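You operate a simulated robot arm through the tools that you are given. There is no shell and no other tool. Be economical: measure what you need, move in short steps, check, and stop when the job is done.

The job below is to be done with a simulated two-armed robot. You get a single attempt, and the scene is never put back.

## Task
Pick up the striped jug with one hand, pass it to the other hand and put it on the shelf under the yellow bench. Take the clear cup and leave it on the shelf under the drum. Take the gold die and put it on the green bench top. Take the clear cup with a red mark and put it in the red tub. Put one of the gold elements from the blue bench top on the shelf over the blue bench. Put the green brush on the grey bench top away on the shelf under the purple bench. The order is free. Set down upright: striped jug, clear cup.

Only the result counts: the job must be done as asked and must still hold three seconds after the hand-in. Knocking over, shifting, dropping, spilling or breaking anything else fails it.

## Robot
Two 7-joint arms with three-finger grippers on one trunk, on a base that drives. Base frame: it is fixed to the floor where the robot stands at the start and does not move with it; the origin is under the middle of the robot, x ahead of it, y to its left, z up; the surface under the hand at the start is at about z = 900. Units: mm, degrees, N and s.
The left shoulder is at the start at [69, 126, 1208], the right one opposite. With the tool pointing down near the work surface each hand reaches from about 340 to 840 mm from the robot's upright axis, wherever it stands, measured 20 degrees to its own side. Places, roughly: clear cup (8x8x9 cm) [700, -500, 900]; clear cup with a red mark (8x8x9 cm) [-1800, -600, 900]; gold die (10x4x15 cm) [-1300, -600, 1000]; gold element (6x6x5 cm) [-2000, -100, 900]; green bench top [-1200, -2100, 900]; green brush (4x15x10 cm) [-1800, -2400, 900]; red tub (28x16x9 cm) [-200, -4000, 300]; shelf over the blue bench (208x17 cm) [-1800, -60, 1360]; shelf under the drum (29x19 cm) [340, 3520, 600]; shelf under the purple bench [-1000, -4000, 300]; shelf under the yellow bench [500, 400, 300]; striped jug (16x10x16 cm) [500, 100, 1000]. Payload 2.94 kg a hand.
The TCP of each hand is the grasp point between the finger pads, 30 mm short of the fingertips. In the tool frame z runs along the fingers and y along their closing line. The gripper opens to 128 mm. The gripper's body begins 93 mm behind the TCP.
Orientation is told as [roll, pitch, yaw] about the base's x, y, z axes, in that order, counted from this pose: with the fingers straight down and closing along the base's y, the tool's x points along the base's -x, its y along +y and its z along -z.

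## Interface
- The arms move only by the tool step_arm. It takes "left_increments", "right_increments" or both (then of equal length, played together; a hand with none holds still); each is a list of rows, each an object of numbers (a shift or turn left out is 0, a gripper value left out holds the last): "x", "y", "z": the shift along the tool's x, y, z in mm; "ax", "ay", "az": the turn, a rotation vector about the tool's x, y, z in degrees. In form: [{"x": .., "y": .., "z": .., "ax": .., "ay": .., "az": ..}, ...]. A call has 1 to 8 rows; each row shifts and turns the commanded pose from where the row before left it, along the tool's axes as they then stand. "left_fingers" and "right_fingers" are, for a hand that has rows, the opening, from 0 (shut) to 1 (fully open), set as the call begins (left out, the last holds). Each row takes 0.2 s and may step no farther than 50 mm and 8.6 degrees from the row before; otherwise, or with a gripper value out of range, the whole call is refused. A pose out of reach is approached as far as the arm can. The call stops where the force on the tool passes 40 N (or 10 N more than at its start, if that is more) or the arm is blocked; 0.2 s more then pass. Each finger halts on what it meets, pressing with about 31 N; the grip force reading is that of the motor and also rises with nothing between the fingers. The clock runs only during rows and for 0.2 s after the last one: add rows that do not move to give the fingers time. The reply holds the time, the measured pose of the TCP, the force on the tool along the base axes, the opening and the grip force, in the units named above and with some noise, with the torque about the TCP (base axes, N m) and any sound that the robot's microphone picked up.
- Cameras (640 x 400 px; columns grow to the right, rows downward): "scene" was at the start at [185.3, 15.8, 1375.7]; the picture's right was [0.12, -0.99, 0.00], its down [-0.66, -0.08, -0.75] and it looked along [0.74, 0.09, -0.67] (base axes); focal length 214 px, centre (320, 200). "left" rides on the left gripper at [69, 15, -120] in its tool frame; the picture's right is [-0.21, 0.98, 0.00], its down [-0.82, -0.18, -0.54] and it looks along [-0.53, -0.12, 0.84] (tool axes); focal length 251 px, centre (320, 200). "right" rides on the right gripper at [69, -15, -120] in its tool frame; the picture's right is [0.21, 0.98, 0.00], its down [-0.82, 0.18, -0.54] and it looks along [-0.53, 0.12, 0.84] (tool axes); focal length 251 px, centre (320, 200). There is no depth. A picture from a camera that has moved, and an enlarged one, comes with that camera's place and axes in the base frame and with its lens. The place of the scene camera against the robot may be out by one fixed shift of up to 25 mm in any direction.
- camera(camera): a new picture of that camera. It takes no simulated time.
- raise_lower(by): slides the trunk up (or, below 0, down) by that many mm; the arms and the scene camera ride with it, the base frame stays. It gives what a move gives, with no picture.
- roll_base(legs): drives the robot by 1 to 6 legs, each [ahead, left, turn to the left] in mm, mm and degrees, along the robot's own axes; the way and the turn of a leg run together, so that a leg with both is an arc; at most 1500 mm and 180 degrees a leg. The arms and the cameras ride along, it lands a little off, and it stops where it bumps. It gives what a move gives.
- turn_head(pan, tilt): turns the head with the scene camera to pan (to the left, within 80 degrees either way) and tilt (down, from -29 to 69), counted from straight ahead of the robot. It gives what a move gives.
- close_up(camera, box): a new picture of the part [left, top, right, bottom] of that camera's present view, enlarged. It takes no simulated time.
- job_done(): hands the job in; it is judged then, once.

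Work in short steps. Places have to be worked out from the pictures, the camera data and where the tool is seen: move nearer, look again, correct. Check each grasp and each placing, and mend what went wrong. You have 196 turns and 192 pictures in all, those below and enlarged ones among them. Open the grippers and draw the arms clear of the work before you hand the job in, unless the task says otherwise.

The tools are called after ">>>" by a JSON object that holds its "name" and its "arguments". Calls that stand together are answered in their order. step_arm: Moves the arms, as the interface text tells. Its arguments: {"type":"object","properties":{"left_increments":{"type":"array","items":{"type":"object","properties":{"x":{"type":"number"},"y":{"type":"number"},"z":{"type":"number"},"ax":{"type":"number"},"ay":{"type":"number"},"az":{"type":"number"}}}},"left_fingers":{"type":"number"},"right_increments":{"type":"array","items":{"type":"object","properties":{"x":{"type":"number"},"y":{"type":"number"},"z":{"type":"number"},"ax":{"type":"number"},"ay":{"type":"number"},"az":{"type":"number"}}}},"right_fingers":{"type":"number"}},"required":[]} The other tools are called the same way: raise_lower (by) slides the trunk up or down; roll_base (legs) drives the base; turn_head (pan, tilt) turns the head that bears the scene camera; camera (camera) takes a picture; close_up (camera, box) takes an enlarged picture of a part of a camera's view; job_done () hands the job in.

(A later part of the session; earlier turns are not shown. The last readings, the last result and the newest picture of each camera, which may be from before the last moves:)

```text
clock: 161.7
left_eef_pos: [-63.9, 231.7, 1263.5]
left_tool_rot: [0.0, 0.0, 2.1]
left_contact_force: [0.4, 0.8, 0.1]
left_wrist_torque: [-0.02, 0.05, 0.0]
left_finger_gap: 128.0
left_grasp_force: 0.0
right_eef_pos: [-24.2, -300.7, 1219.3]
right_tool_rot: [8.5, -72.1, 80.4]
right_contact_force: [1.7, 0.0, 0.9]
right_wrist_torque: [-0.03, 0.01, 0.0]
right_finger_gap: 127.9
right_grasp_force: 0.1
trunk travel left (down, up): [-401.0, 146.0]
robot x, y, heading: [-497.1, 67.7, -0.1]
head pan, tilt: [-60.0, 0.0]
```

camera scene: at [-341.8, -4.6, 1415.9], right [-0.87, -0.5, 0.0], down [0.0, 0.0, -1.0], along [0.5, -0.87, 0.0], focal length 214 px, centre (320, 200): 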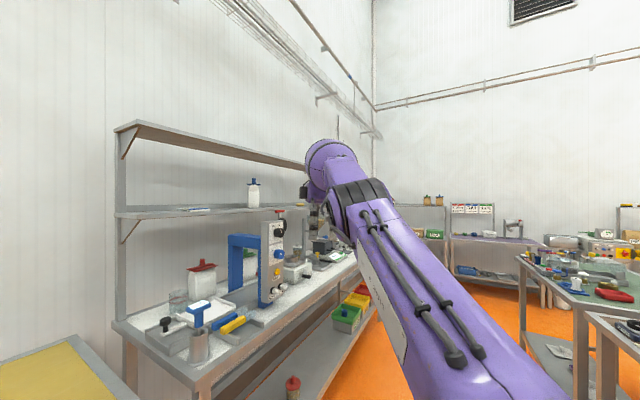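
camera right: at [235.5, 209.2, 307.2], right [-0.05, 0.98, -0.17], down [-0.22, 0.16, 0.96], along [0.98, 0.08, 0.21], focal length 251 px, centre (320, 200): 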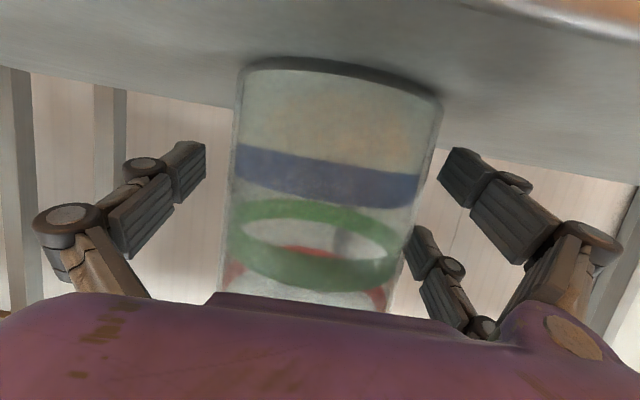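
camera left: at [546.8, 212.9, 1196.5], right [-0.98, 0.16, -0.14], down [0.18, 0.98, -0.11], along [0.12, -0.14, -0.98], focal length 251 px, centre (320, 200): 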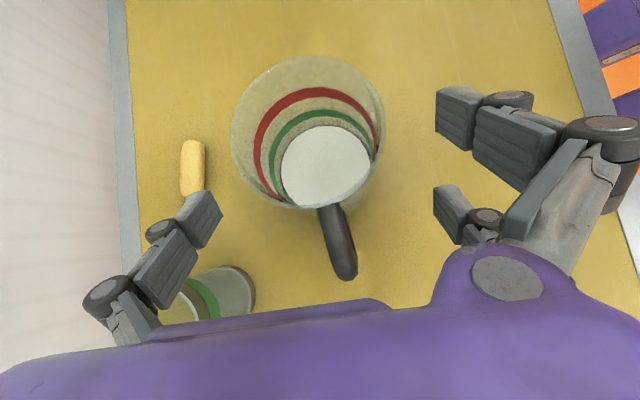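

Free again at yaw 80. I pitch the fingers back down, then yaw back to 0.

>>> {"name": "step_arm", "arguments": {"right_increments": [{"ay": 8.5}, {"ay": 8.5}, {"ay": 8.5}, {"ay": 8.5}, {"ay": 8.5}, {"ay": 8.5}, {"ay": 8.5}, {"ay": 8.5}]}}

>>> {"name": "step_arm", "arguments": {"right_increments": [{"az": 8}, {"az": 8}, {"az": 8}, {"az": 8}, {"az": 8}, {"az": 8}, {"az": 8}, {"az": 8}]}}

```text
clock: 163.4
left_eef_pos: [-64.0, 231.8, 1263.1]
left_tool_rot: [-0.1, -0.1, 2.0]
left_contact_force: [0.0, 0.1, 0.6]
left_wrist_torque: [0.01, 0.04, 0.0]
left_finger_gap: 128.1
left_grasp_force: 0.1
right_eef_pos: [-22.7, -301.1, 1218.6]
right_tool_rot: [3.8, -47.3, 85.7]
right_contact_force: [-1.6, 0.5, 0.1]
right_wrist_torque: [0.0, 0.01, -0.01]
right_finger_gap: 128.1
right_grasp_force: 0.0
right hand out of reach, approached as far as the arm can: row 4, 5, 6, 7, 8
trunk travel left (down, up): [-401.0, 146.0]
robot x, y, heading: [-497.7, 64.4, -0.0]
head pan, tilt: [-60.0, 0.0]
```

```text
clock: 165.2
left_eef_pos: [-63.2, 230.8, 1264.1]
left_tool_rot: [-0.1, 0.0, 1.9]
left_contact_force: [0.4, 0.2, 0.8]
left_wrist_torque: [-0.01, -0.01, 0.01]
left_finger_gap: 128.0
left_grasp_force: 0.0
right_eef_pos: [-24.0, -300.8, 1219.3]
right_tool_rot: [45.5, -16.4, 16.5]
right_contact_force: [-0.4, -0.9, -0.8]
right_wrist_torque: [0.01, -0.01, 0.03]
right_finger_gap: 128.0
right_grasp_force: 0.0
trunk travel left (down, up): [-401.0, 146.0]
robot x, y, heading: [-496.8, 72.3, -0.1]
head pan, tilt: [-60.0, 0.0]
```

I compute the rotation that brings the fingers vertical: about −47° around base x.

>>> {"name": "step_arm", "arguments": {"right_increments": [{"ax": 7.2, "ay": 3.07}, {"ax": 7.2, "ay": 3.07}, {"ax": 7.2, "ay": 3.07}, {"ax": 7.2, "ay": 3.07}, {"ax": 7.2, "ay": 3.07}, {"ax": 7.2, "ay": 3.07}, {}]}}

```text
clock: 166.8
left_eef_pos: [-62.4, 233.3, 1262.9]
left_tool_rot: [0.0, 0.1, 2.0]
left_contact_force: [-0.3, 0.3, 0.4]
left_wrist_torque: [-0.02, -0.04, 0.0]
left_finger_gap: 128.2
left_grasp_force: 0.0
right_eef_pos: [-23.6, -300.5, 1219.3]
right_tool_rot: [45.4, -16.4, 16.6]
right_contact_force: [0.0, 0.4, -0.4]
right_wrist_torque: [0.0, -0.01, 0.01]
right_finger_gap: 127.9
right_grasp_force: 0.1
right hand out of reach, approached as far as the arm can: row 1, 2, 3, 4, 5, 6
trunk travel left (down, up): [-401.0, 146.0]
robot x, y, heading: [-494.8, 67.7, -0.0]
head pan, tilt: [-60.0, 0.0]
```

That orientation is blocked here. I move toward the home position first and tilt again there.

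>>> {"name": "step_arm", "arguments": {"right_increments": [{"x": 5.8, "y": 12.8, "z": 35}, {"x": 5.8, "y": 12.8, "z": 35}, {"x": 5.8, "y": 12.8, "z": 35}, {"x": 5.8, "y": 12.8, "z": 35}, {"ax": 7.2, "ay": 3.07}, {"ax": 7.2, "ay": 3.07}, {"ax": 7.2, "ay": 3.07}, {}]}}

>>> {"name": "turn_head", "arguments": {"pan": -50, "tilt": 20}}

>>> {"name": "camera", "arguments": {"camera": "scene"}}

```text
clock: 168.7
left_eef_pos: [-62.6, 231.7, 1263.4]
left_tool_rot: [0.0, 0.0, 2.0]
left_contact_force: [-0.5, 0.1, 0.3]
left_wrist_torque: [-0.02, 0.0, -0.01]
left_finger_gap: 127.8
left_grasp_force: 0.1
right_eef_pos: [-43.3, -178.2, 1139.3]
right_tool_rot: [45.8, -16.7, 16.3]
right_contact_force: [0.4, 0.5, 0.2]
right_wrist_torque: [0.04, -0.02, -0.01]
right_finger_gap: 128.1
right_grasp_force: 0.1
right hand out of reach, approached as far as the arm can: row 1, 2, 3, 5, 6, 7
trunk travel left (down, up): [-401.0, 146.0]
robot x, y, heading: [-495.7, 67.7, 0.4]
head pan, tilt: [-60.0, 0.0]
```

```text
clock: 169.5
left_eef_pos: [-62.5, 231.9, 1263.0]
left_tool_rot: [0.0, 0.0, 1.9]
left_contact_force: [0.1, 0.3, 0.5]
left_wrist_torque: [-0.02, -0.01, 0.01]
left_finger_gap: 127.7
left_grasp_force: 0.1
right_eef_pos: [-44.0, -178.0, 1139.2]
right_tool_rot: [45.8, -16.6, 16.3]
right_contact_force: [-0.2, 0.1, -0.1]
right_wrist_torque: [0.04, 0.0, 0.03]
right_finger_gap: 128.1
right_grasp_force: 0.0
trunk travel left (down, up): [-401.0, 146.0]
robot x, y, heading: [-498.8, 67.8, -0.1]
head pan, tilt: [-50.0, 20.0]
```

```text
128 pictures are left
camera scene: at [-327.0, 2.0, 1383.8], right [-0.77, -0.64, 0.0], down [-0.22, 0.26, -0.94], along [0.6, -0.72, -0.34], focal length 214 px, centre (320, 200)
```

scene: 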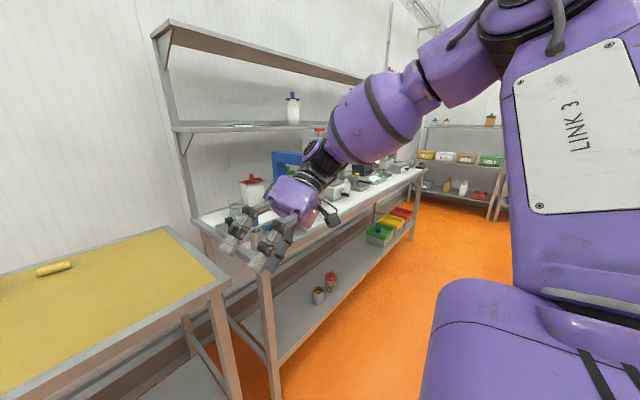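

The wrist is straight, so it is at its bend limit. I rotate back to the known good orientation (yaw 50, pitch −62) from the earlier path, then reverse that path.

>>> {"name": "step_arm", "arguments": {"right_increments": [{"ax": 2.87, "ay": -4.36, "az": -6.06}, {"ax": 2.87, "ay": -4.36, "az": -6.06}, {"ax": 2.87, "ay": -4.36, "az": -6.06}, {"ax": 2.87, "ay": -4.36, "az": -6.06}, {"ax": 2.87, "ay": -4.36, "az": -6.06}, {"ax": 2.87, "ay": -4.36, "az": -6.06}, {"ax": 2.87, "ay": -4.36, "az": -6.06}, {}]}}

>>> {"name": "step_arm", "arguments": {"right_increments": [{"y": 20, "z": 40}, {"y": 20, "z": 40}, {"y": 20, "z": 40}, {"y": 20, "z": 30}, {}]}}

```text
clock: 171.3
left_eef_pos: [-63.9, 231.3, 1263.3]
left_tool_rot: [0.0, 0.0, 2.0]
left_contact_force: [-0.6, 0.1, -0.2]
left_wrist_torque: [-0.03, 0.03, 0.01]
left_finger_gap: 128.0
left_grasp_force: 0.0
right_eef_pos: [-44.1, -177.7, 1140.5]
right_tool_rot: [-0.2, -62.7, 50.9]
right_contact_force: [-0.1, -0.2, -0.3]
right_wrist_torque: [0.02, -0.02, -0.01]
right_finger_gap: 128.1
right_grasp_force: 0.1
trunk travel left (down, up): [-401.0, 146.0]
robot x, y, heading: [-498.5, 67.4, -0.1]
head pan, tilt: [-50.0, 20.0]
```

```text
clock: 172.5
left_eef_pos: [-66.0, 233.2, 1263.5]
left_tool_rot: [-0.1, -0.1, 1.9]
left_contact_force: [-0.1, 0.8, 0.3]
left_wrist_torque: [-0.04, -0.06, -0.01]
left_finger_gap: 128.2
left_grasp_force: 0.1
right_eef_pos: [-22.4, -45.3, 1089.7]
right_tool_rot: [0.1, -62.6, 51.0]
right_contact_force: [-0.4, 0.9, 0.8]
right_wrist_torque: [-0.06, -0.03, -0.1]
right_finger_gap: 128.0
right_grasp_force: 0.1
right hand out of reach, approached as far as the arm can: row 4
trunk travel left (down, up): [-401.0, 146.0]
robot x, y, heading: [-498.3, 70.6, -0.0]
head pan, tilt: [-50.0, 20.0]
```

Good. Now yaw back to about 15 and move to the right.

>>> {"name": "step_arm", "arguments": {"right_increments": [{"ax": 6.4, "az": 3.35}, {"ax": 6.4, "az": 3.35}, {"ax": 6.4, "az": 3.35}, {"ax": 6.4, "az": 3.35}, {"ax": 6.4, "az": 3.35}, {"y": -40}, {"y": -40}, {"y": -40}]}}

>>> {"name": "step_arm", "arguments": {"right_increments": [{"ay": 8}, {"ay": 8}, {"ay": 8}, {"ay": 8}, {"ay": 8}, {"ay": 8}, {"ay": 8}, {"ay": 6}]}}

```text
clock: 174.5
left_eef_pos: [-61.3, 232.3, 1262.5]
left_tool_rot: [0.0, 0.2, 2.0]
left_contact_force: [0.4, -0.2, -0.1]
left_wrist_torque: [-0.01, 0.02, 0.0]
left_finger_gap: 127.9
left_grasp_force: 0.0
right_eef_pos: [-53.9, -346.3, 945.1]
right_tool_rot: [7.4, -30.2, 8.3]
right_contact_force: [0.4, -0.5, 0.7]
right_wrist_torque: [0.01, 0.07, 0.0]
right_finger_gap: 127.9
right_grasp_force: 0.0
right hand out of reach, approached as far as the arm can: row 1, 2, 3, 4, 5, 7, 8
trunk travel left (down, up): [-401.0, 146.0]
robot x, y, heading: [-494.6, 68.0, -0.3]
head pan, tilt: [-50.0, 20.0]
stopped in row 8 (right hand): the arm was blocked; the commanded pose is now the measured one
```

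```text
clock: 176.3
left_eef_pos: [-61.9, 230.4, 1262.9]
left_tool_rot: [0.0, 0.0, 2.1]
left_contact_force: [-0.4, -0.2, -0.4]
left_wrist_torque: [-0.02, 0.01, 0.01]
left_finger_gap: 127.8
left_grasp_force: 0.0
right_eef_pos: [-54.3, -345.9, 946.5]
right_tool_rot: [7.5, 31.3, 16.1]
right_contact_force: [0.1, -0.3, 0.4]
right_wrist_torque: [-0.04, 0.02, 0.03]
right_finger_gap: 128.0
right_grasp_force: 0.1
trunk travel left (down, up): [-401.0, 146.0]
robot x, y, heading: [-499.2, 64.7, -0.0]
head pan, tilt: [-50.0, 20.0]
```

The arm popped free into its normal posture; it is just overshot in pitch. I correct to vertical and go home.

>>> {"name": "step_arm", "arguments": {"right_increments": [{"ay": -8}, {"ay": -8}, {"ay": -8}, {"ay": -7}, {"z": -40}, {"z": -40}, {"z": -40}, {"z": -40}]}}

>>> {"name": "step_arm", "arguments": {"right_increments": [{"az": 7.5}, {"az": 7.5}, {"ax": 6}, {"y": 40}, {"y": 40}, {"y": 40}, {"y": 40}, {}]}}

```text
clock: 178.1
left_eef_pos: [-63.1, 231.4, 1263.1]
left_tool_rot: [-0.1, 0.0, 2.0]
left_contact_force: [-1.3, 0.0, 0.4]
left_wrist_torque: [-0.01, -0.03, -0.04]
left_finger_gap: 128.0
left_grasp_force: 0.0
right_eef_pos: [-50.7, -362.5, 1104.1]
right_tool_rot: [6.4, 0.4, 12.2]
right_contact_force: [0.6, -0.3, 0.8]
right_wrist_torque: [-0.02, 0.01, -0.01]
right_finger_gap: 128.2
right_grasp_force: 0.1
trunk travel left (down, up): [-401.0, 146.0]
robot x, y, heading: [-498.3, 68.5, -0.0]
head pan, tilt: [-50.0, 20.0]
```

```text
clock: 179.9
left_eef_pos: [-64.7, 229.9, 1263.9]
left_tool_rot: [0.0, -0.1, 1.9]
left_contact_force: [0.2, -0.2, 0.1]
left_wrist_torque: [0.03, 0.0, 0.01]
left_finger_gap: 128.0
left_grasp_force: 0.1
right_eef_pos: [-42.6, -204.3, 1105.6]
right_tool_rot: [0.1, 2.0, -2.8]
right_contact_force: [-0.9, 0.5, 0.3]
right_wrist_torque: [0.02, -0.03, 0.01]
right_finger_gap: 127.9
right_grasp_force: 0.1
trunk travel left (down, up): [-401.0, 146.0]
robot x, y, heading: [-495.9, 70.9, -0.0]
head pan, tilt: [-50.0, 20.0]
```

The right hand is back near home. Before gripping the cup I look toward the drum, at bearing ≈76°, to plan the grip.

>>> {"name": "turn_head", "arguments": {"pan": 76, "tilt": 10}}

>>> {"name": "camera", "arguments": {"camera": "scene"}}

```text
clock: 181.9
left_eef_pos: [-62.1, 230.7, 1263.7]
left_tool_rot: [0.0, 0.0, 2.1]
left_contact_force: [0.4, -0.1, 0.2]
left_wrist_torque: [0.03, -0.02, -0.01]
left_finger_gap: 127.9
left_grasp_force: 0.0
right_eef_pos: [-41.9, -202.6, 1106.3]
right_tool_rot: [0.0, 2.0, -2.7]
right_contact_force: [0.6, 0.6, -0.3]
right_wrist_torque: [-0.02, -0.01, 0.02]
right_finger_gap: 128.0
right_grasp_force: 0.0
trunk travel left (down, up): [-401.0, 146.0]
robot x, y, heading: [-495.0, 65.8, -0.2]
head pan, tilt: [76.0, 10.0]
```

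```text
127 pictures are left
camera scene: at [-364.1, 163.8, 1400.0], right [0.97, -0.24, 0.0], down [-0.04, -0.17, -0.98], along [0.24, 0.95, -0.17], focal length 214 px, centre (320, 200)
```

scene: 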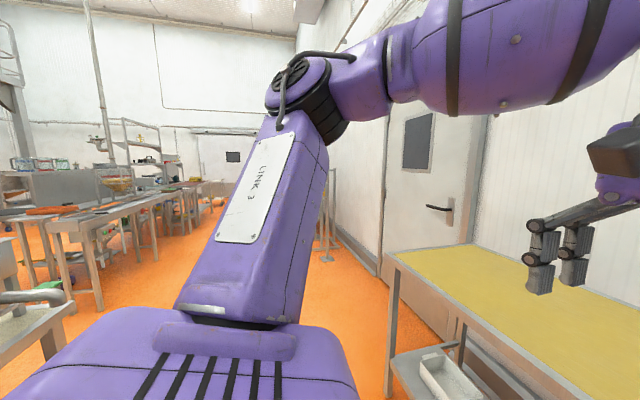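

The arm blocks the view. I turn the base 60° in place to see the drum.

>>> {"name": "roll_base", "arguments": {"legs": [[0, 0, 65]]}}

>>> {"name": "turn_head", "arguments": {"pan": 10, "tilt": 10}}

>>> {"name": "camera", "arguments": {"camera": "scene"}}

>>> {"name": "close_up", "arguments": {"camera": "scene", "box": [200, 120, 440, 270]}}

```text
clock: 185.2
left_eef_pos: [-462.4, 530.8, 1264.4]
left_tool_rot: [0.0, 0.0, 67.0]
left_contact_force: [0.0, -0.2, 0.1]
left_wrist_torque: [0.01, -0.03, 0.02]
left_finger_gap: 128.1
left_grasp_force: 0.0
right_eef_pos: [-60.6, 367.3, 1106.1]
right_tool_rot: [0.1, 1.9, 62.4]
right_contact_force: [-0.8, 0.8, 0.1]
right_wrist_torque: [0.0, -0.01, 0.01]
right_finger_gap: 127.9
right_grasp_force: 0.1
trunk travel left (down, up): [-401.0, 146.0]
robot x, y, heading: [-498.8, 65.4, 64.9]
head pan, tilt: [76.0, 10.0]
```

```text
clock: 186.6
left_eef_pos: [-463.0, 531.2, 1264.1]
left_tool_rot: [0.1, 0.0, 67.2]
left_contact_force: [0.4, -0.9, 0.6]
left_wrist_torque: [0.0, -0.01, 0.0]
left_finger_gap: 128.0
left_grasp_force: 0.1
right_eef_pos: [-59.7, 368.6, 1106.2]
right_tool_rot: [0.1, 2.1, 62.6]
right_contact_force: [0.3, 0.2, -0.5]
right_wrist_torque: [0.0, -0.04, -0.02]
right_finger_gap: 127.7
right_grasp_force: 0.1
trunk travel left (down, up): [-401.0, 146.0]
robot x, y, heading: [-495.8, 69.4, 65.2]
head pan, tilt: [10.0, 10.0]
```

```text
126 pictures are left
camera scene: at [-426.8, 263.9, 1400.0], right [0.97, -0.26, 0.0], down [-0.04, -0.17, -0.98], along [0.25, 0.95, -0.17], focal length 214 px, centre (320, 200)
```

scene: 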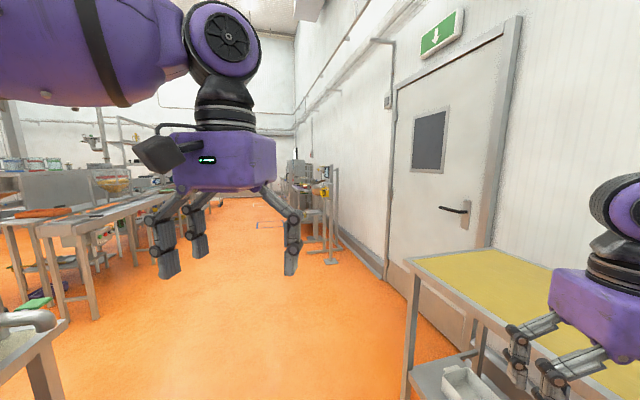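

```text
2.67 times, centred on (320, 195) of scene
camera zoom: at [-426.8, 263.9, 1400.0], right [0.97, -0.26, 0.0], down [-0.04, -0.17, -0.98], along [0.25, 0.95, -0.17], focal length 572 px, centre (320, 213)
```

zoom: 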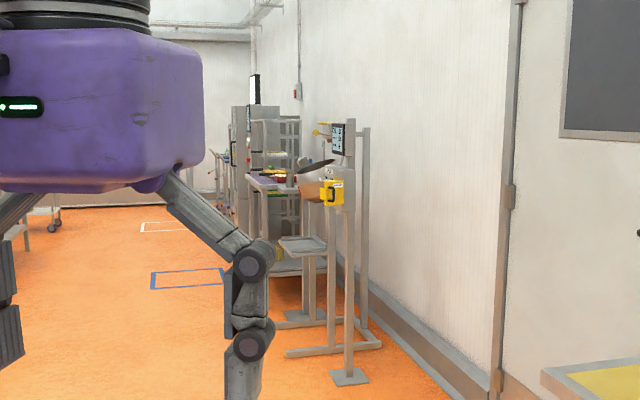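

The drum stand shows a small tray-shelf at z≈600 with a drum at about z≈950 above it, so the cup should be held with a ~45° slanted hand. I go back to the grey bench with heading 0, to about (−100,−280).

>>> {"name": "roll_base", "arguments": {"legs": [[0, 0, -65], [400, -350, 0]]}}

>>> {"name": "turn_head", "arguments": {"pan": -18, "tilt": 35}}

>>> {"name": "camera", "arguments": {"camera": "scene"}}

>>> {"name": "camera", "arguments": {"camera": "right"}}

```text
clock: 193.1
left_eef_pos: [330.4, -122.1, 1262.8]
left_tool_rot: [0.0, 0.0, 1.7]
left_contact_force: [0.7, 0.6, -0.6]
left_wrist_torque: [0.03, 0.01, 0.0]
left_finger_gap: 127.8
left_grasp_force: 0.1
right_eef_pos: [347.4, -555.3, 1104.6]
right_tool_rot: [0.1, 2.1, -2.8]
right_contact_force: [-0.1, 0.4, -0.2]
right_wrist_torque: [0.02, 0.0, 0.02]
right_finger_gap: 128.0
right_grasp_force: 0.1
trunk travel left (down, up): [-401.0, 146.0]
robot x, y, heading: [-108.0, -285.2, -0.5]
head pan, tilt: [10.0, 10.0]
stopped in leg 2: the robot was blocked; the commanded pose is now the measured one
```

```text
clock: 194.0
left_eef_pos: [331.3, -122.0, 1264.1]
left_tool_rot: [0.1, 0.0, 1.6]
left_contact_force: [0.8, 0.2, -1.0]
left_wrist_torque: [0.02, -0.04, 0.0]
left_finger_gap: 128.0
left_grasp_force: 0.0
right_eef_pos: [348.0, -555.8, 1104.1]
right_tool_rot: [0.0, 2.1, -2.8]
right_contact_force: [-0.1, -0.5, -1.2]
right_wrist_torque: [0.01, -0.01, 0.01]
right_finger_gap: 128.2
right_grasp_force: 0.0
trunk travel left (down, up): [-401.0, 146.0]
robot x, y, heading: [-101.8, -280.6, -0.6]
head pan, tilt: [-18.0, 35.0]
```

```text
124 pictures are left
camera scene: at [89.3, -305.6, 1360.0], right [-0.32, -0.95, 0.0], down [-0.54, 0.18, -0.82], along [0.78, -0.26, -0.57], focal length 214 px, centre (320, 200)
```

scene: 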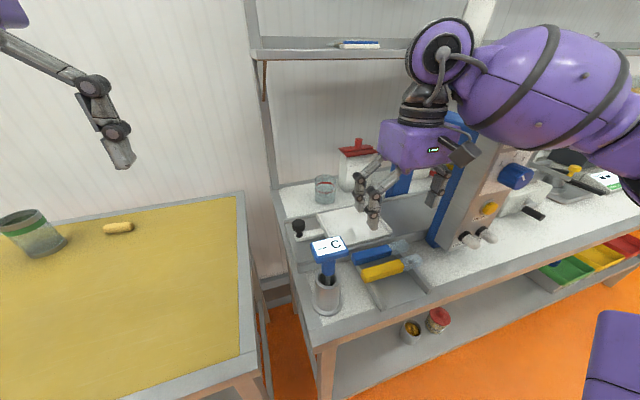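

```text
123 pictures are left
camera right: at [282.1, -567.6, 1226.3], right [-0.17, 0.99, 0.01], down [0.85, 0.14, 0.51], along [0.5, 0.09, -0.86], focal length 251 px, centre (320, 200)
```

right: 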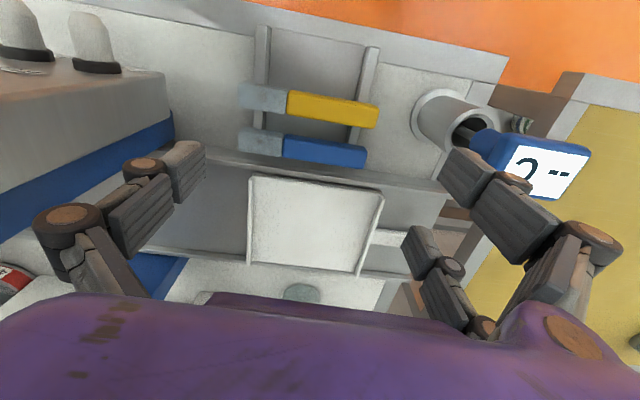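

The base reports it was blocked just at the end. I check on the right whether the arm touches anything.

>>> {"name": "turn_head", "arguments": {"pan": -55, "tilt": 25}}

>>> {"name": "camera", "arguments": {"camera": "scene"}}

>>> {"name": "turn_head", "arguments": {"pan": -10, "tilt": 69}}

>>> {"name": "camera", "arguments": {"camera": "scene"}}

```text
clock: 195.1
left_eef_pos: [330.3, -120.4, 1264.3]
left_tool_rot: [-0.1, 0.0, 1.7]
left_contact_force: [-0.3, -0.2, 0.0]
left_wrist_torque: [0.01, 0.0, 0.01]
left_finger_gap: 127.9
left_grasp_force: 0.0
right_eef_pos: [346.9, -554.9, 1103.3]
right_tool_rot: [0.2, 2.1, -2.6]
right_contact_force: [-0.4, -0.8, 0.1]
right_wrist_torque: [0.0, 0.0, 0.0]
right_finger_gap: 128.0
right_grasp_force: 0.0
trunk travel left (down, up): [-401.0, 146.0]
robot x, y, heading: [-103.0, -281.9, -0.5]
head pan, tilt: [-55.0, 25.0]
```

```text
122 pictures are left
camera scene: at [58.0, -353.6, 1375.6], right [-0.82, -0.57, 0.0], down [-0.24, 0.35, -0.91], along [0.51, -0.75, -0.42], focal length 214 px, centre (320, 200)
```

scene: 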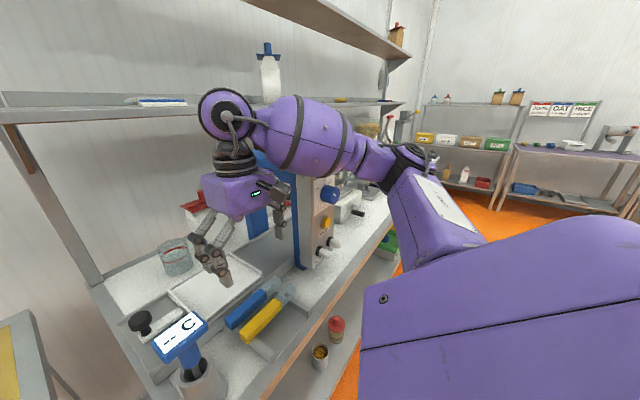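

```text
clock: 196.2
left_eef_pos: [330.2, -122.3, 1262.6]
left_tool_rot: [0.1, 0.0, 1.6]
left_contact_force: [-1.1, 0.4, -0.1]
left_wrist_torque: [0.0, 0.02, -0.05]
left_finger_gap: 128.1
left_grasp_force: 0.1
right_eef_pos: [347.7, -556.2, 1104.6]
right_tool_rot: [0.0, 2.2, -2.9]
right_contact_force: [-0.4, -0.8, -1.1]
right_wrist_torque: [0.0, -0.02, 0.0]
right_finger_gap: 128.2
right_grasp_force: 0.0
trunk travel left (down, up): [-401.0, 146.0]
robot x, y, heading: [-104.4, -282.1, -0.4]
head pan, tilt: [-10.0, 68.8]
```

```text
121 pictures are left
camera scene: at [70.6, -333.7, 1353.9], right [-0.66, -0.76, 0.0], down [-0.47, 0.41, -0.78], along [0.59, -0.51, -0.63], focal length 214 px, centre (320, 200)
```

scene: 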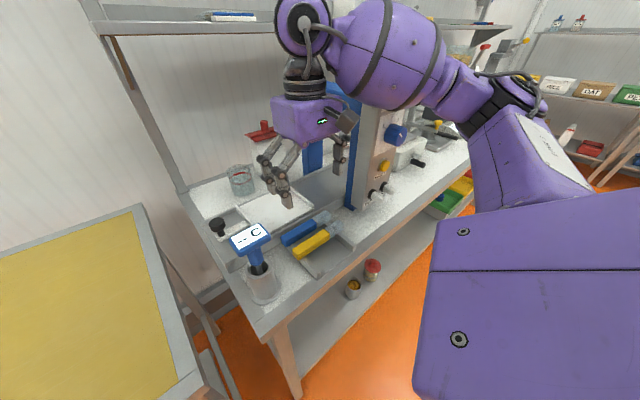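

The right forearm sat close to the tall device on the grey bench, so that arm is a bad choice here. I back off and use the left hand from (0,−150) with heading −40°, keeping the right arm in front of the bench.

>>> {"name": "roll_base", "arguments": {"legs": [[-80, 0, 0], [0, 130, 0], [0, 0, -40], [125, 105, 0]]}}

>>> {"name": "turn_head", "arguments": {"pan": 15, "tilt": 40}}

>>> {"name": "camera", "arguments": {"camera": "scene"}}

>>> {"name": "camera", "arguments": {"camera": "left"}}

```text
clock: 201.7
left_eef_pos: [415.1, -309.7, 1263.0]
left_tool_rot: [-0.2, 0.1, -38.5]
left_contact_force: [0.7, -0.5, 0.6]
left_wrist_torque: [0.05, 0.06, 0.0]
left_finger_gap: 128.1
left_grasp_force: 0.0
right_eef_pos: [150.1, -652.0, 1104.6]
right_tool_rot: [0.2, 2.2, -42.7]
right_contact_force: [0.7, -0.2, 0.3]
right_wrist_torque: [-0.02, 0.0, 0.01]
right_finger_gap: 128.2
right_grasp_force: 0.0
trunk travel left (down, up): [-401.0, 146.0]
robot x, y, heading: [-17.9, -152.4, -40.3]
head pan, tilt: [-10.0, 68.8]
```

```text
clock: 202.6
left_eef_pos: [415.5, -309.9, 1262.6]
left_tool_rot: [-0.1, 0.0, -38.6]
left_contact_force: [0.4, 0.5, 0.3]
left_wrist_torque: [0.01, -0.02, 0.03]
left_finger_gap: 128.0
left_grasp_force: 0.1
right_eef_pos: [150.5, -652.2, 1104.5]
right_tool_rot: [0.0, 2.2, -42.8]
right_contact_force: [-0.8, -0.4, 0.2]
right_wrist_torque: [0.0, -0.05, 0.01]
right_finger_gap: 128.1
right_grasp_force: 0.1
trunk travel left (down, up): [-401.0, 146.0]
robot x, y, heading: [-16.8, -154.3, -40.4]
head pan, tilt: [15.0, 40.0]
```

```text
120 pictures are left
camera scene: at [78.1, -303.9, 1354.6], right [-0.99, -0.17, 0.0], down [-0.11, 0.61, -0.78], along [0.13, -0.77, -0.62], focal length 214 px, centre (320, 200)
```

scene: 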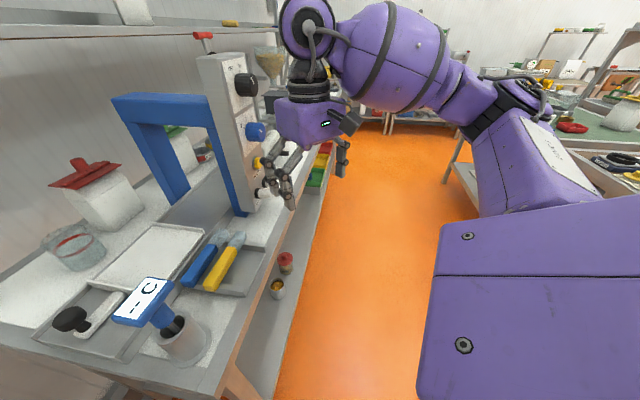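

```text
119 pictures are left
camera left: at [371.4, -256.5, 1381.8], right [0.78, 0.63, 0.0], down [0.53, -0.65, 0.54], along [0.34, -0.42, -0.84], focal length 251 px, centre (320, 200)
```

left: 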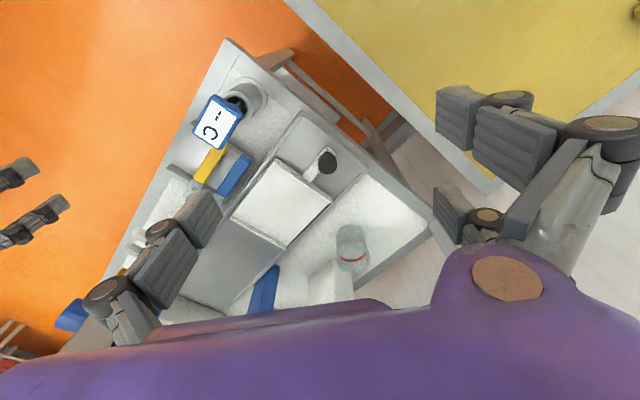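

This cup seems to carry a red band. I zoom in to see which cup it really is and whether another stands nearby.

>>> {"name": "close_up", "arguments": {"camera": "left", "box": [260, 180, 420, 300]}}

>>> {"name": "close_up", "arguments": {"camera": "scene", "box": [0, 140, 280, 340]}}

```text
3.33 times, centred on (340, 240) of left
camera zoom: at [371.4, -256.5, 1381.8], right [0.78, 0.63, 0.0], down [0.53, -0.65, 0.54], along [0.34, -0.42, -0.84], focal length 838 px, centre (253, 67)
```

zoom: 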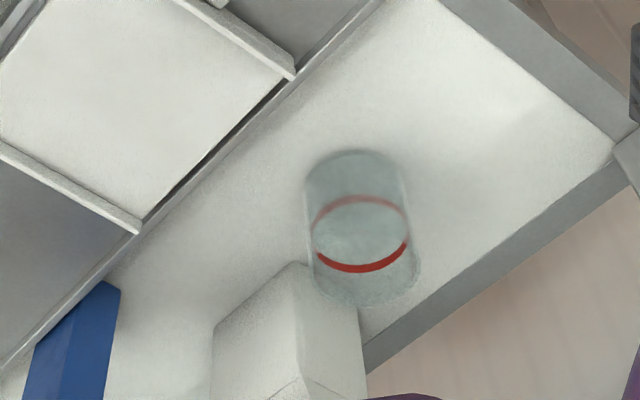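

```text
2.00 times, centred on (140, 240) of scene
camera zoom: at [78.1, -303.9, 1354.6], right [-0.99, -0.17, 0.0], down [-0.11, 0.61, -0.78], along [0.13, -0.77, -0.62], focal length 429 px, centre (680, 120)
```

zoom: 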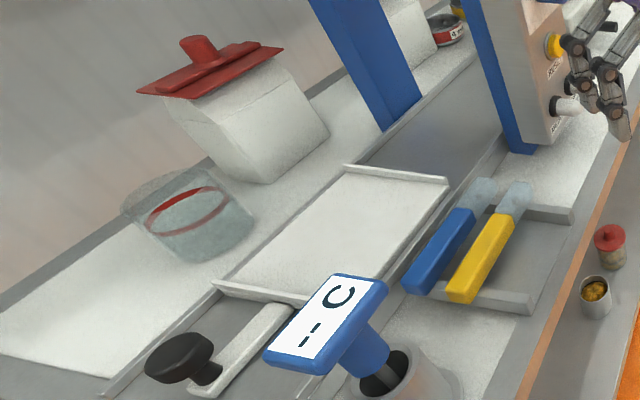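

It is an empty clear cup at about (695,−529). It is the only cup near the listed place, so I take it as the "clear cup". I pitch the left hand −45° and approach along its axis to a pre-grasp point.

>>> {"name": "step_arm", "arguments": {"left_increments": [{"ay": -7.5}, {"ay": -7.5}, {"ay": -7.5}, {"ay": -7.5}, {"ay": -7.5}, {"ay": -7.5}, {"x": -5, "y": 1, "z": 45}, {"x": -5, "y": 1, "z": 45}]}}

>>> {"name": "step_arm", "arguments": {"left_increments": [{"x": -5, "y": 1, "z": 45}, {"x": -5, "y": 1, "z": 45}, {"x": -5, "y": 1, "z": 45}, {"x": -5, "y": 1, "z": 45}, {}]}}

>>> {"name": "camera", "arguments": {"camera": "left"}}

>>> {"name": "camera", "arguments": {"camera": "scene"}}

```text
clock: 204.4
left_eef_pos: [472.0, -353.4, 1204.8]
left_tool_rot: [0.2, -45.0, -38.5]
left_contact_force: [0.6, -1.3, 0.0]
left_wrist_torque: [-0.02, -0.01, -0.01]
left_finger_gap: 127.7
left_grasp_force: 0.0
right_eef_pos: [150.5, -654.0, 1103.0]
right_tool_rot: [0.1, 2.2, -42.9]
right_contact_force: [0.6, 0.5, 1.2]
right_wrist_torque: [0.0, -0.03, 0.0]
right_finger_gap: 127.9
right_grasp_force: 0.1
trunk travel left (down, up): [-401.0, 146.0]
robot x, y, heading: [-16.1, -150.2, -40.4]
head pan, tilt: [15.0, 40.0]
```

```text
clock: 205.6
left_eef_pos: [585.0, -438.2, 1095.0]
left_tool_rot: [0.0, -45.1, -38.5]
left_contact_force: [-0.1, -0.2, 0.7]
left_wrist_torque: [-0.01, -0.02, 0.01]
left_finger_gap: 128.1
left_grasp_force: 0.0
right_eef_pos: [149.3, -652.5, 1104.9]
right_tool_rot: [0.1, 2.1, -42.8]
right_contact_force: [-0.4, -0.5, 0.2]
right_wrist_torque: [-0.02, -0.03, 0.04]
right_finger_gap: 128.1
right_grasp_force: 0.0
trunk travel left (down, up): [-401.0, 146.0]
robot x, y, heading: [-22.1, -152.5, -40.5]
head pan, tilt: [15.0, 40.0]
```

```text
116 pictures are left
camera left: at [490.1, -344.1, 1129.7], right [0.73, 0.67, 0.15], down [0.04, -0.26, 0.96], along [0.69, -0.69, -0.22], focal length 251 px, centre (320, 200)
```

left: 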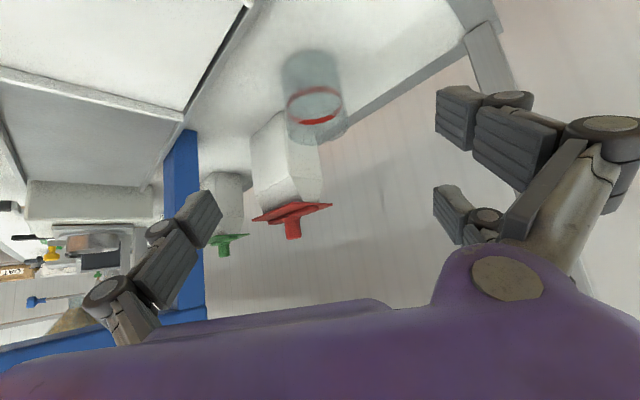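

```text
115 pictures are left
camera scene: at [77.8, -303.0, 1355.0], right [-0.98, -0.18, 0.0], down [-0.11, 0.61, -0.78], along [0.14, -0.77, -0.62], focal length 214 px, centre (320, 200)
```

scene: 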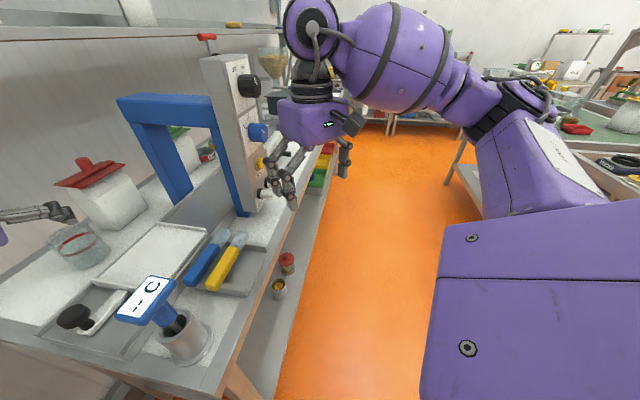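

The cup axis works out to (690,−525), straight along the tool axis. I advance 135 mm and check.

>>> {"name": "step_arm", "arguments": {"left_increments": [{"y": -1.5, "z": 45}, {"y": -1, "z": 45}, {"z": 45}, {}]}}

>>> {"name": "camera", "arguments": {"camera": "left"}}

>>> {"name": "close_up", "arguments": {"camera": "scene", "box": [0, 150, 220, 300]}}

```text
clock: 206.6
left_eef_pos: [658.5, -499.2, 999.4]
left_tool_rot: [0.3, -45.1, -38.6]
left_contact_force: [0.2, -1.0, 0.4]
left_wrist_torque: [0.03, -0.03, 0.05]
left_finger_gap: 128.0
left_grasp_force: 0.0
right_eef_pos: [150.5, -651.8, 1104.6]
right_tool_rot: [0.0, 2.2, -42.7]
right_contact_force: [-0.6, 0.1, 0.1]
right_wrist_torque: [0.0, -0.02, 0.03]
right_finger_gap: 127.9
right_grasp_force: 0.1
trunk travel left (down, up): [-401.0, 146.0]
robot x, y, heading: [-23.1, -153.4, -40.4]
head pan, tilt: [15.0, 40.0]
```

```text
114 pictures are left
camera left: at [564.7, -405.0, 1033.2], right [0.72, 0.67, 0.15], down [0.04, -0.27, 0.96], along [0.69, -0.69, -0.22], focal length 251 px, centre (320, 200)
```

left: 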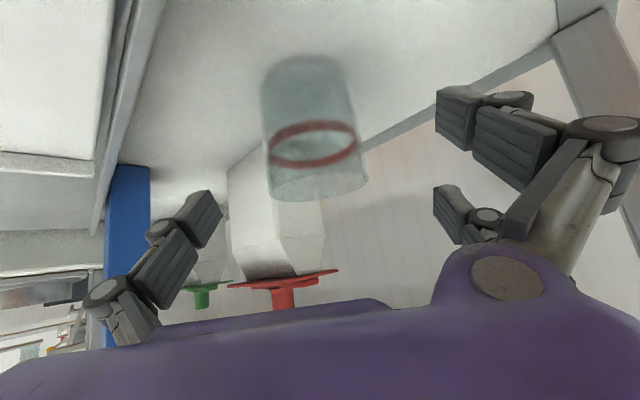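

```text
2.67 times, centred on (110, 225) of scene
camera zoom: at [79.1, -303.3, 1355.0], right [-0.98, -0.18, 0.0], down [-0.11, 0.61, -0.79], along [0.14, -0.77, -0.62], focal length 572 px, centre (880, 133)
```

zoom: 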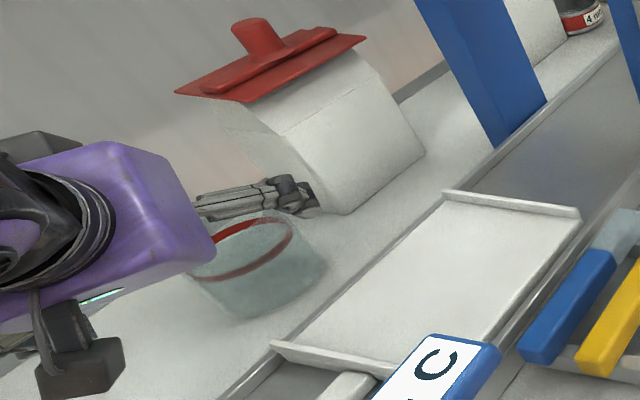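

The cup axis is confirmed at (688,−523), centred between the fingers. I advance the last 58 mm and close.

>>> {"name": "step_arm", "arguments": {"left_increments": [{"x": 2, "z": 20}, {"x": 2, "z": 20}, {"x": 1, "z": 18}, {}]}}

>>> {"name": "step_arm", "arguments": {"left_increments": [{}, {}, {}, {}], "left_fingers": 0}}

>>> {"name": "step_arm", "arguments": {"left_increments": [{"x": -1.4, "z": -1.4}, {"x": -2.8, "z": -2.8}, {"x": -4.2, "z": -4.2}, {"x": -4.2, "z": -4.2}, {}, {}]}}

>>> {"name": "close_up", "arguments": {"camera": "scene", "box": [0, 150, 220, 300]}}

```text
clock: 207.6
left_eef_pos: [662.1, -493.5, 973.2]
left_tool_rot: [-0.1, -45.1, -38.5]
left_contact_force: [0.6, 0.0, 0.9]
left_wrist_torque: [-0.02, -0.02, 0.0]
left_finger_gap: 128.0
left_grasp_force: 0.0
left hand out of reach, approached as far as the arm can: row 1, 2, 3
right_eef_pos: [150.6, -654.2, 1103.7]
right_tool_rot: [0.0, 2.2, -42.8]
right_contact_force: [-0.1, -0.5, 0.5]
right_wrist_torque: [0.0, 0.01, 0.03]
right_finger_gap: 128.0
right_grasp_force: 0.1
trunk travel left (down, up): [-401.0, 146.0]
robot x, y, heading: [-20.7, -152.9, -40.3]
head pan, tilt: [15.0, 40.0]
```

```text
clock: 208.6
left_eef_pos: [663.0, -493.4, 973.7]
left_tool_rot: [0.0, -45.2, -38.5]
left_contact_force: [0.2, -0.3, 0.1]
left_wrist_torque: [0.03, 0.0, 0.0]
left_finger_gap: 0.0
left_grasp_force: 4.0
right_eef_pos: [151.3, -653.4, 1104.6]
right_tool_rot: [0.0, 2.1, -42.7]
right_contact_force: [-0.3, -0.4, 0.1]
right_wrist_torque: [0.0, 0.01, -0.04]
right_finger_gap: 128.0
right_grasp_force: 0.0
trunk travel left (down, up): [-401.0, 146.0]
robot x, y, heading: [-17.1, -155.6, -40.5]
head pan, tilt: [15.0, 40.0]
```

```text
clock: 210.0
left_eef_pos: [661.0, -493.7, 991.5]
left_tool_rot: [0.0, -45.1, -38.5]
left_contact_force: [-0.3, 0.3, -0.1]
left_wrist_torque: [0.0, -0.02, 0.0]
left_finger_gap: 0.1
left_grasp_force: 2.9
right_eef_pos: [150.6, -653.5, 1104.8]
right_tool_rot: [0.1, 2.1, -42.8]
right_contact_force: [0.0, -0.1, -0.1]
right_wrist_torque: [-0.01, -0.02, -0.04]
right_finger_gap: 127.9
right_grasp_force: 0.2
trunk travel left (down, up): [-401.0, 146.0]
robot x, y, heading: [-19.4, -151.1, -40.5]
head pan, tilt: [15.0, 40.0]
```

```text
2.67 times, centred on (110, 225) of scene
camera zoom: at [80.5, -303.7, 1355.1], right [-0.98, -0.2, 0.0], down [-0.12, 0.61, -0.79], along [0.15, -0.77, -0.62], focal length 572 px, centre (880, 133)
```

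zoom: 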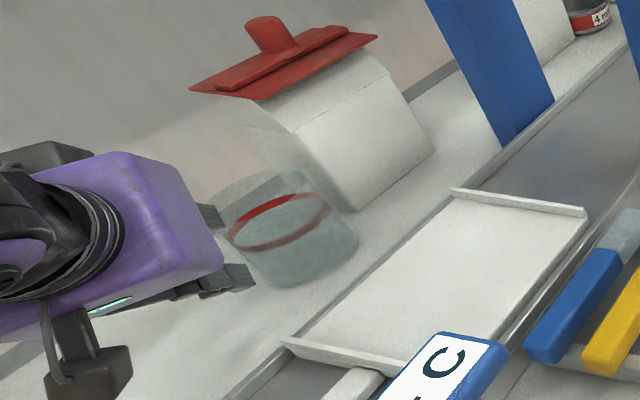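

The reach ended short and the fingers closed on air; the cup is untouched. I open, back off a bit, and drive 55 mm forward.

>>> {"name": "step_arm", "arguments": {"left_increments": [{"z": -30}, {"z": -40}, {}, {}, {}], "left_fingers": 1}}

>>> {"name": "roll_base", "arguments": {"legs": [[60, 0, 0]]}}

>>> {"name": "camera", "arguments": {"camera": "left"}}

```text
clock: 211.2
left_eef_pos: [624.7, -462.8, 1042.6]
left_tool_rot: [0.1, -45.0, -38.5]
left_contact_force: [0.9, 0.6, -0.4]
left_wrist_torque: [0.0, 0.0, 0.01]
left_finger_gap: 127.8
left_grasp_force: 0.1
right_eef_pos: [149.8, -652.3, 1104.0]
right_tool_rot: [0.0, 2.2, -42.8]
right_contact_force: [0.1, -0.1, 0.2]
right_wrist_torque: [-0.02, 0.02, 0.03]
right_finger_gap: 127.9
right_grasp_force: 0.1
trunk travel left (down, up): [-401.0, 146.0]
robot x, y, heading: [-17.7, -154.8, -40.4]
head pan, tilt: [15.0, 40.0]
```

```text
clock: 212.2
left_eef_pos: [657.8, -484.3, 1037.1]
left_tool_rot: [0.1, -44.7, -38.1]
left_contact_force: [0.2, 0.7, -1.1]
left_wrist_torque: [-0.04, -0.02, -0.07]
left_finger_gap: 127.7
left_grasp_force: 0.0
right_eef_pos: [188.1, -679.3, 1101.1]
right_tool_rot: [0.0, 2.6, -42.3]
right_contact_force: [1.4, -0.8, 0.8]
right_wrist_torque: [0.11, 0.13, 0.02]
right_finger_gap: 128.0
right_grasp_force: 0.1
trunk travel left (down, up): [-401.0, 146.0]
robot x, y, heading: [7.3, -174.0, -40.4]
head pan, tilt: [15.0, 40.0]
```

```text
111 pictures are left
camera left: at [563.5, -391.3, 1073.0], right [0.72, 0.68, 0.15], down [0.05, -0.27, 0.96], along [0.69, -0.69, -0.23], focal length 251 px, centre (320, 200)
```

left: 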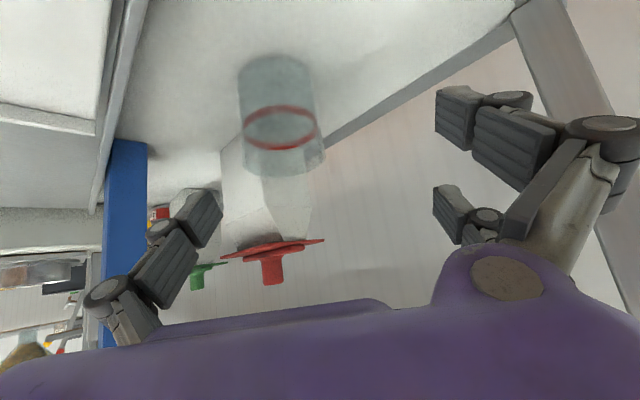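

The base tilted slightly, so it seems to press against something. I relieve it by 15 mm and re-check.

>>> {"name": "roll_base", "arguments": {"legs": [[-12, 0, 0]]}}

>>> {"name": "camera", "arguments": {"camera": "left"}}

```text
clock: 212.9
left_eef_pos: [646.4, -473.1, 1041.5]
left_tool_rot: [0.1, -45.0, -38.0]
left_contact_force: [-0.3, 0.8, -1.0]
left_wrist_torque: [-0.04, 0.03, 0.01]
left_finger_gap: 127.6
left_grasp_force: 0.0
right_eef_pos: [175.4, -667.3, 1103.9]
right_tool_rot: [0.1, 2.3, -42.5]
right_contact_force: [0.1, -0.9, -0.9]
right_wrist_torque: [0.0, 0.0, 0.01]
right_finger_gap: 127.9
right_grasp_force: 0.1
trunk travel left (down, up): [-401.0, 146.0]
robot x, y, heading: [-0.1, -171.1, -40.1]
head pan, tilt: [15.0, 40.0]
```

```text
110 pictures are left
camera left: at [551.6, -380.5, 1075.5], right [0.72, 0.68, 0.15], down [0.05, -0.27, 0.96], along [0.69, -0.69, -0.22], focal length 251 px, centre (320, 200)
```

left: 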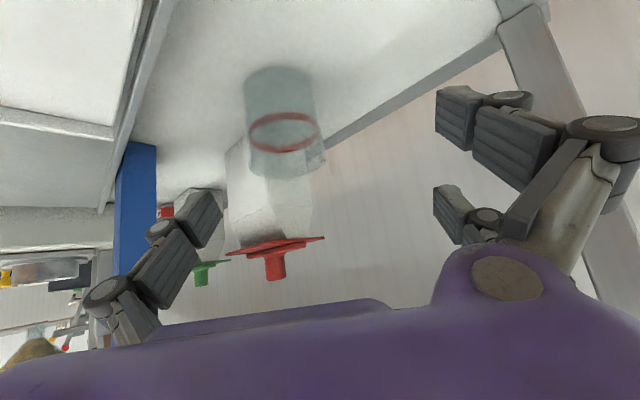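

The base is level again. To gain reach I lift the hand 100 mm and lower the trunk 100 mm, so the shoulder comes lower and further forward.

>>> {"name": "step_arm", "arguments": {"left_increments": [{"x": -30, "z": -30}, {"x": -30, "z": -30}, {"x": -11, "z": -11}, {}]}}

>>> {"name": "raise_lower", "arguments": {"by": -100}}

>>> {"name": "camera", "arguments": {"camera": "left"}}

```text
clock: 213.9
left_eef_pos: [646.7, -472.2, 1142.5]
left_tool_rot: [0.1, -45.0, -38.0]
left_contact_force: [-0.6, -0.8, -0.2]
left_wrist_torque: [-0.01, 0.01, 0.01]
left_finger_gap: 127.9
left_grasp_force: 0.0
right_eef_pos: [174.7, -666.9, 1104.4]
right_tool_rot: [0.1, 2.2, -42.4]
right_contact_force: [0.1, 0.8, -0.4]
right_wrist_torque: [-0.01, -0.02, 0.01]
right_finger_gap: 127.9
right_grasp_force: 0.1
trunk travel left (down, up): [-401.0, 146.0]
robot x, y, heading: [0.8, -165.5, -40.1]
head pan, tilt: [15.0, 40.0]
```

```text
clock: 215.2
left_eef_pos: [646.2, -473.3, 1042.1]
left_tool_rot: [0.1, -45.1, -38.1]
left_contact_force: [0.2, -0.4, 0.2]
left_wrist_torque: [0.01, 0.02, 0.03]
left_finger_gap: 128.0
left_grasp_force: 0.0
right_eef_pos: [173.8, -666.5, 1005.2]
right_tool_rot: [0.1, 2.2, -42.5]
right_contact_force: [0.0, 0.3, 0.3]
right_wrist_torque: [0.01, -0.02, 0.03]
right_finger_gap: 128.2
right_grasp_force: 0.0
trunk travel left (down, up): [-301.0, 246.0]
robot x, y, heading: [-3.5, -171.6, -40.2]
head pan, tilt: [15.0, 40.0]
```

```text
109 pictures are left
camera left: at [550.6, -380.3, 1076.8], right [0.72, 0.68, 0.15], down [0.04, -0.26, 0.96], along [0.69, -0.69, -0.22], focal length 251 px, centre (320, 200)
```

left: 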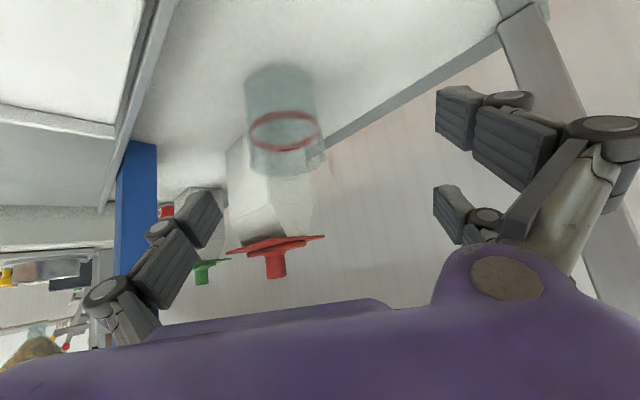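

The cup's position differs from before: the closing fingers evidently nudged it forward. It still stands, so I zoom for a fresh fix.

>>> {"name": "close_up", "arguments": {"camera": "left", "box": [200, 40, 400, 165]}}

>>> {"name": "close_up", "arguments": {"camera": "scene", "box": [0, 120, 240, 300]}}

```text
3.20 times, centred on (300, 102) of left
camera zoom: at [550.6, -380.3, 1076.8], right [0.72, 0.68, 0.15], down [0.04, -0.26, 0.96], along [0.69, -0.69, -0.22], focal length 805 px, centre (384, 512)
```

zoom: 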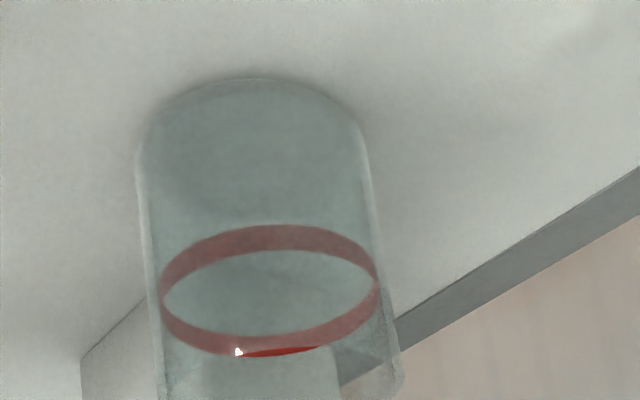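

```text
2.22 times, centred on (120, 210) of scene
camera zoom: at [129.7, -334.6, 1260.8], right [-0.95, -0.3, 0.0], down [-0.17, 0.54, -0.82], along [0.25, -0.78, -0.57], focal length 477 px, centre (764, 178)
```

zoom: 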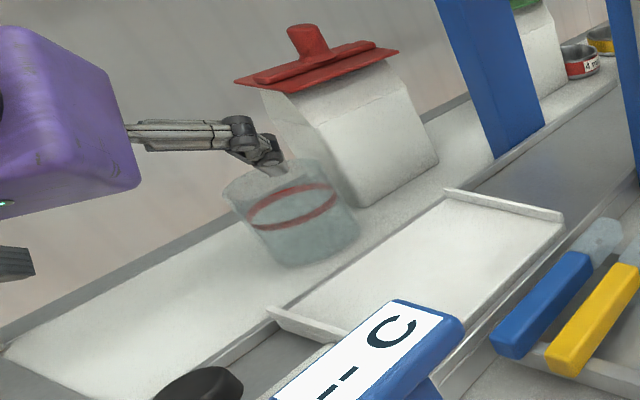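

The cup is now at (694,−557). I shift 37 mm laterally, then advance in stages, checking reach.

>>> {"name": "step_arm", "arguments": {"left_increments": [{"y": -37}, {"z": 35}, {"z": 35}, {}]}}

>>> {"name": "camera", "arguments": {"camera": "left"}}

```text
clock: 216.2
left_eef_pos: [663.3, -532.5, 993.2]
left_tool_rot: [0.1, -45.0, -38.0]
left_contact_force: [0.0, 0.1, 0.9]
left_wrist_torque: [0.02, 0.01, -0.03]
left_finger_gap: 127.8
left_grasp_force: 0.0
right_eef_pos: [173.7, -667.1, 1003.6]
right_tool_rot: [0.1, 2.2, -42.4]
right_contact_force: [0.5, -1.0, -1.0]
right_wrist_torque: [0.01, -0.03, -0.03]
right_finger_gap: 127.8
right_grasp_force: 0.1
trunk travel left (down, up): [-301.0, 246.0]
robot x, y, heading: [-4.7, -163.5, -40.0]
head pan, tilt: [15.0, 40.0]
```

```text
106 pictures are left
camera left: at [566.8, -439.7, 1027.5], right [0.72, 0.68, 0.15], down [0.04, -0.27, 0.96], along [0.69, -0.69, -0.22], focal length 251 px, centre (320, 200)
```

left: 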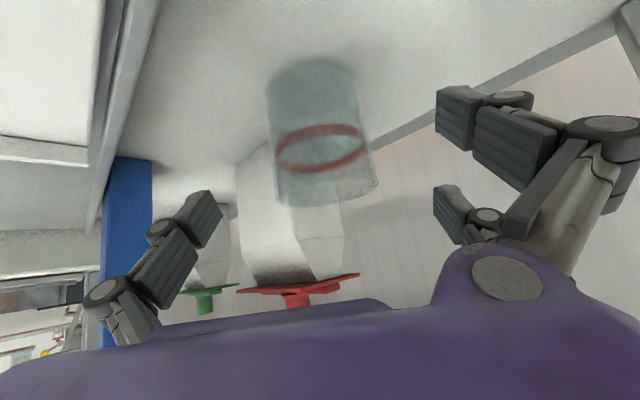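

On course with no reach warning. I advance the final 55 mm.

>>> {"name": "step_arm", "arguments": {"left_increments": [{"x": 1, "z": 20}, {"x": 1, "z": 20}, {"x": 1, "z": 16}, {}]}}

>>> {"name": "camera", "arguments": {"camera": "left"}}

```text
clock: 217.2
left_eef_pos: [689.3, -541.7, 964.6]
left_tool_rot: [0.1, -45.0, -38.0]
left_contact_force: [0.0, -0.3, 0.4]
left_wrist_torque: [0.02, 0.0, -0.01]
left_finger_gap: 127.8
left_grasp_force: 0.0
left hand out of reach, approached as far as the arm can: row 2, 3
right_eef_pos: [174.4, -667.1, 1003.7]
right_tool_rot: [0.1, 2.2, -42.4]
right_contact_force: [0.2, 0.0, -0.2]
right_wrist_torque: [-0.03, 0.0, 0.01]
right_finger_gap: 128.2
right_grasp_force: 0.1
trunk travel left (down, up): [-301.0, 246.0]
robot x, y, heading: [-2.5, -168.5, -40.0]
head pan, tilt: [15.0, 40.0]
```

```text
105 pictures are left
camera left: at [593.4, -448.9, 1000.4], right [0.72, 0.68, 0.15], down [0.04, -0.27, 0.96], along [0.69, -0.69, -0.22], focal length 251 px, centre (320, 200)
```

left: 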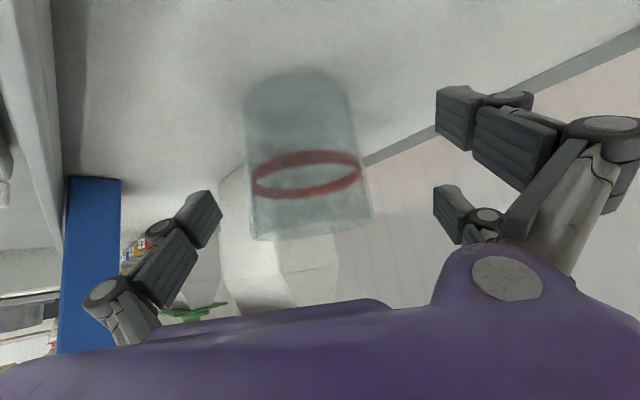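

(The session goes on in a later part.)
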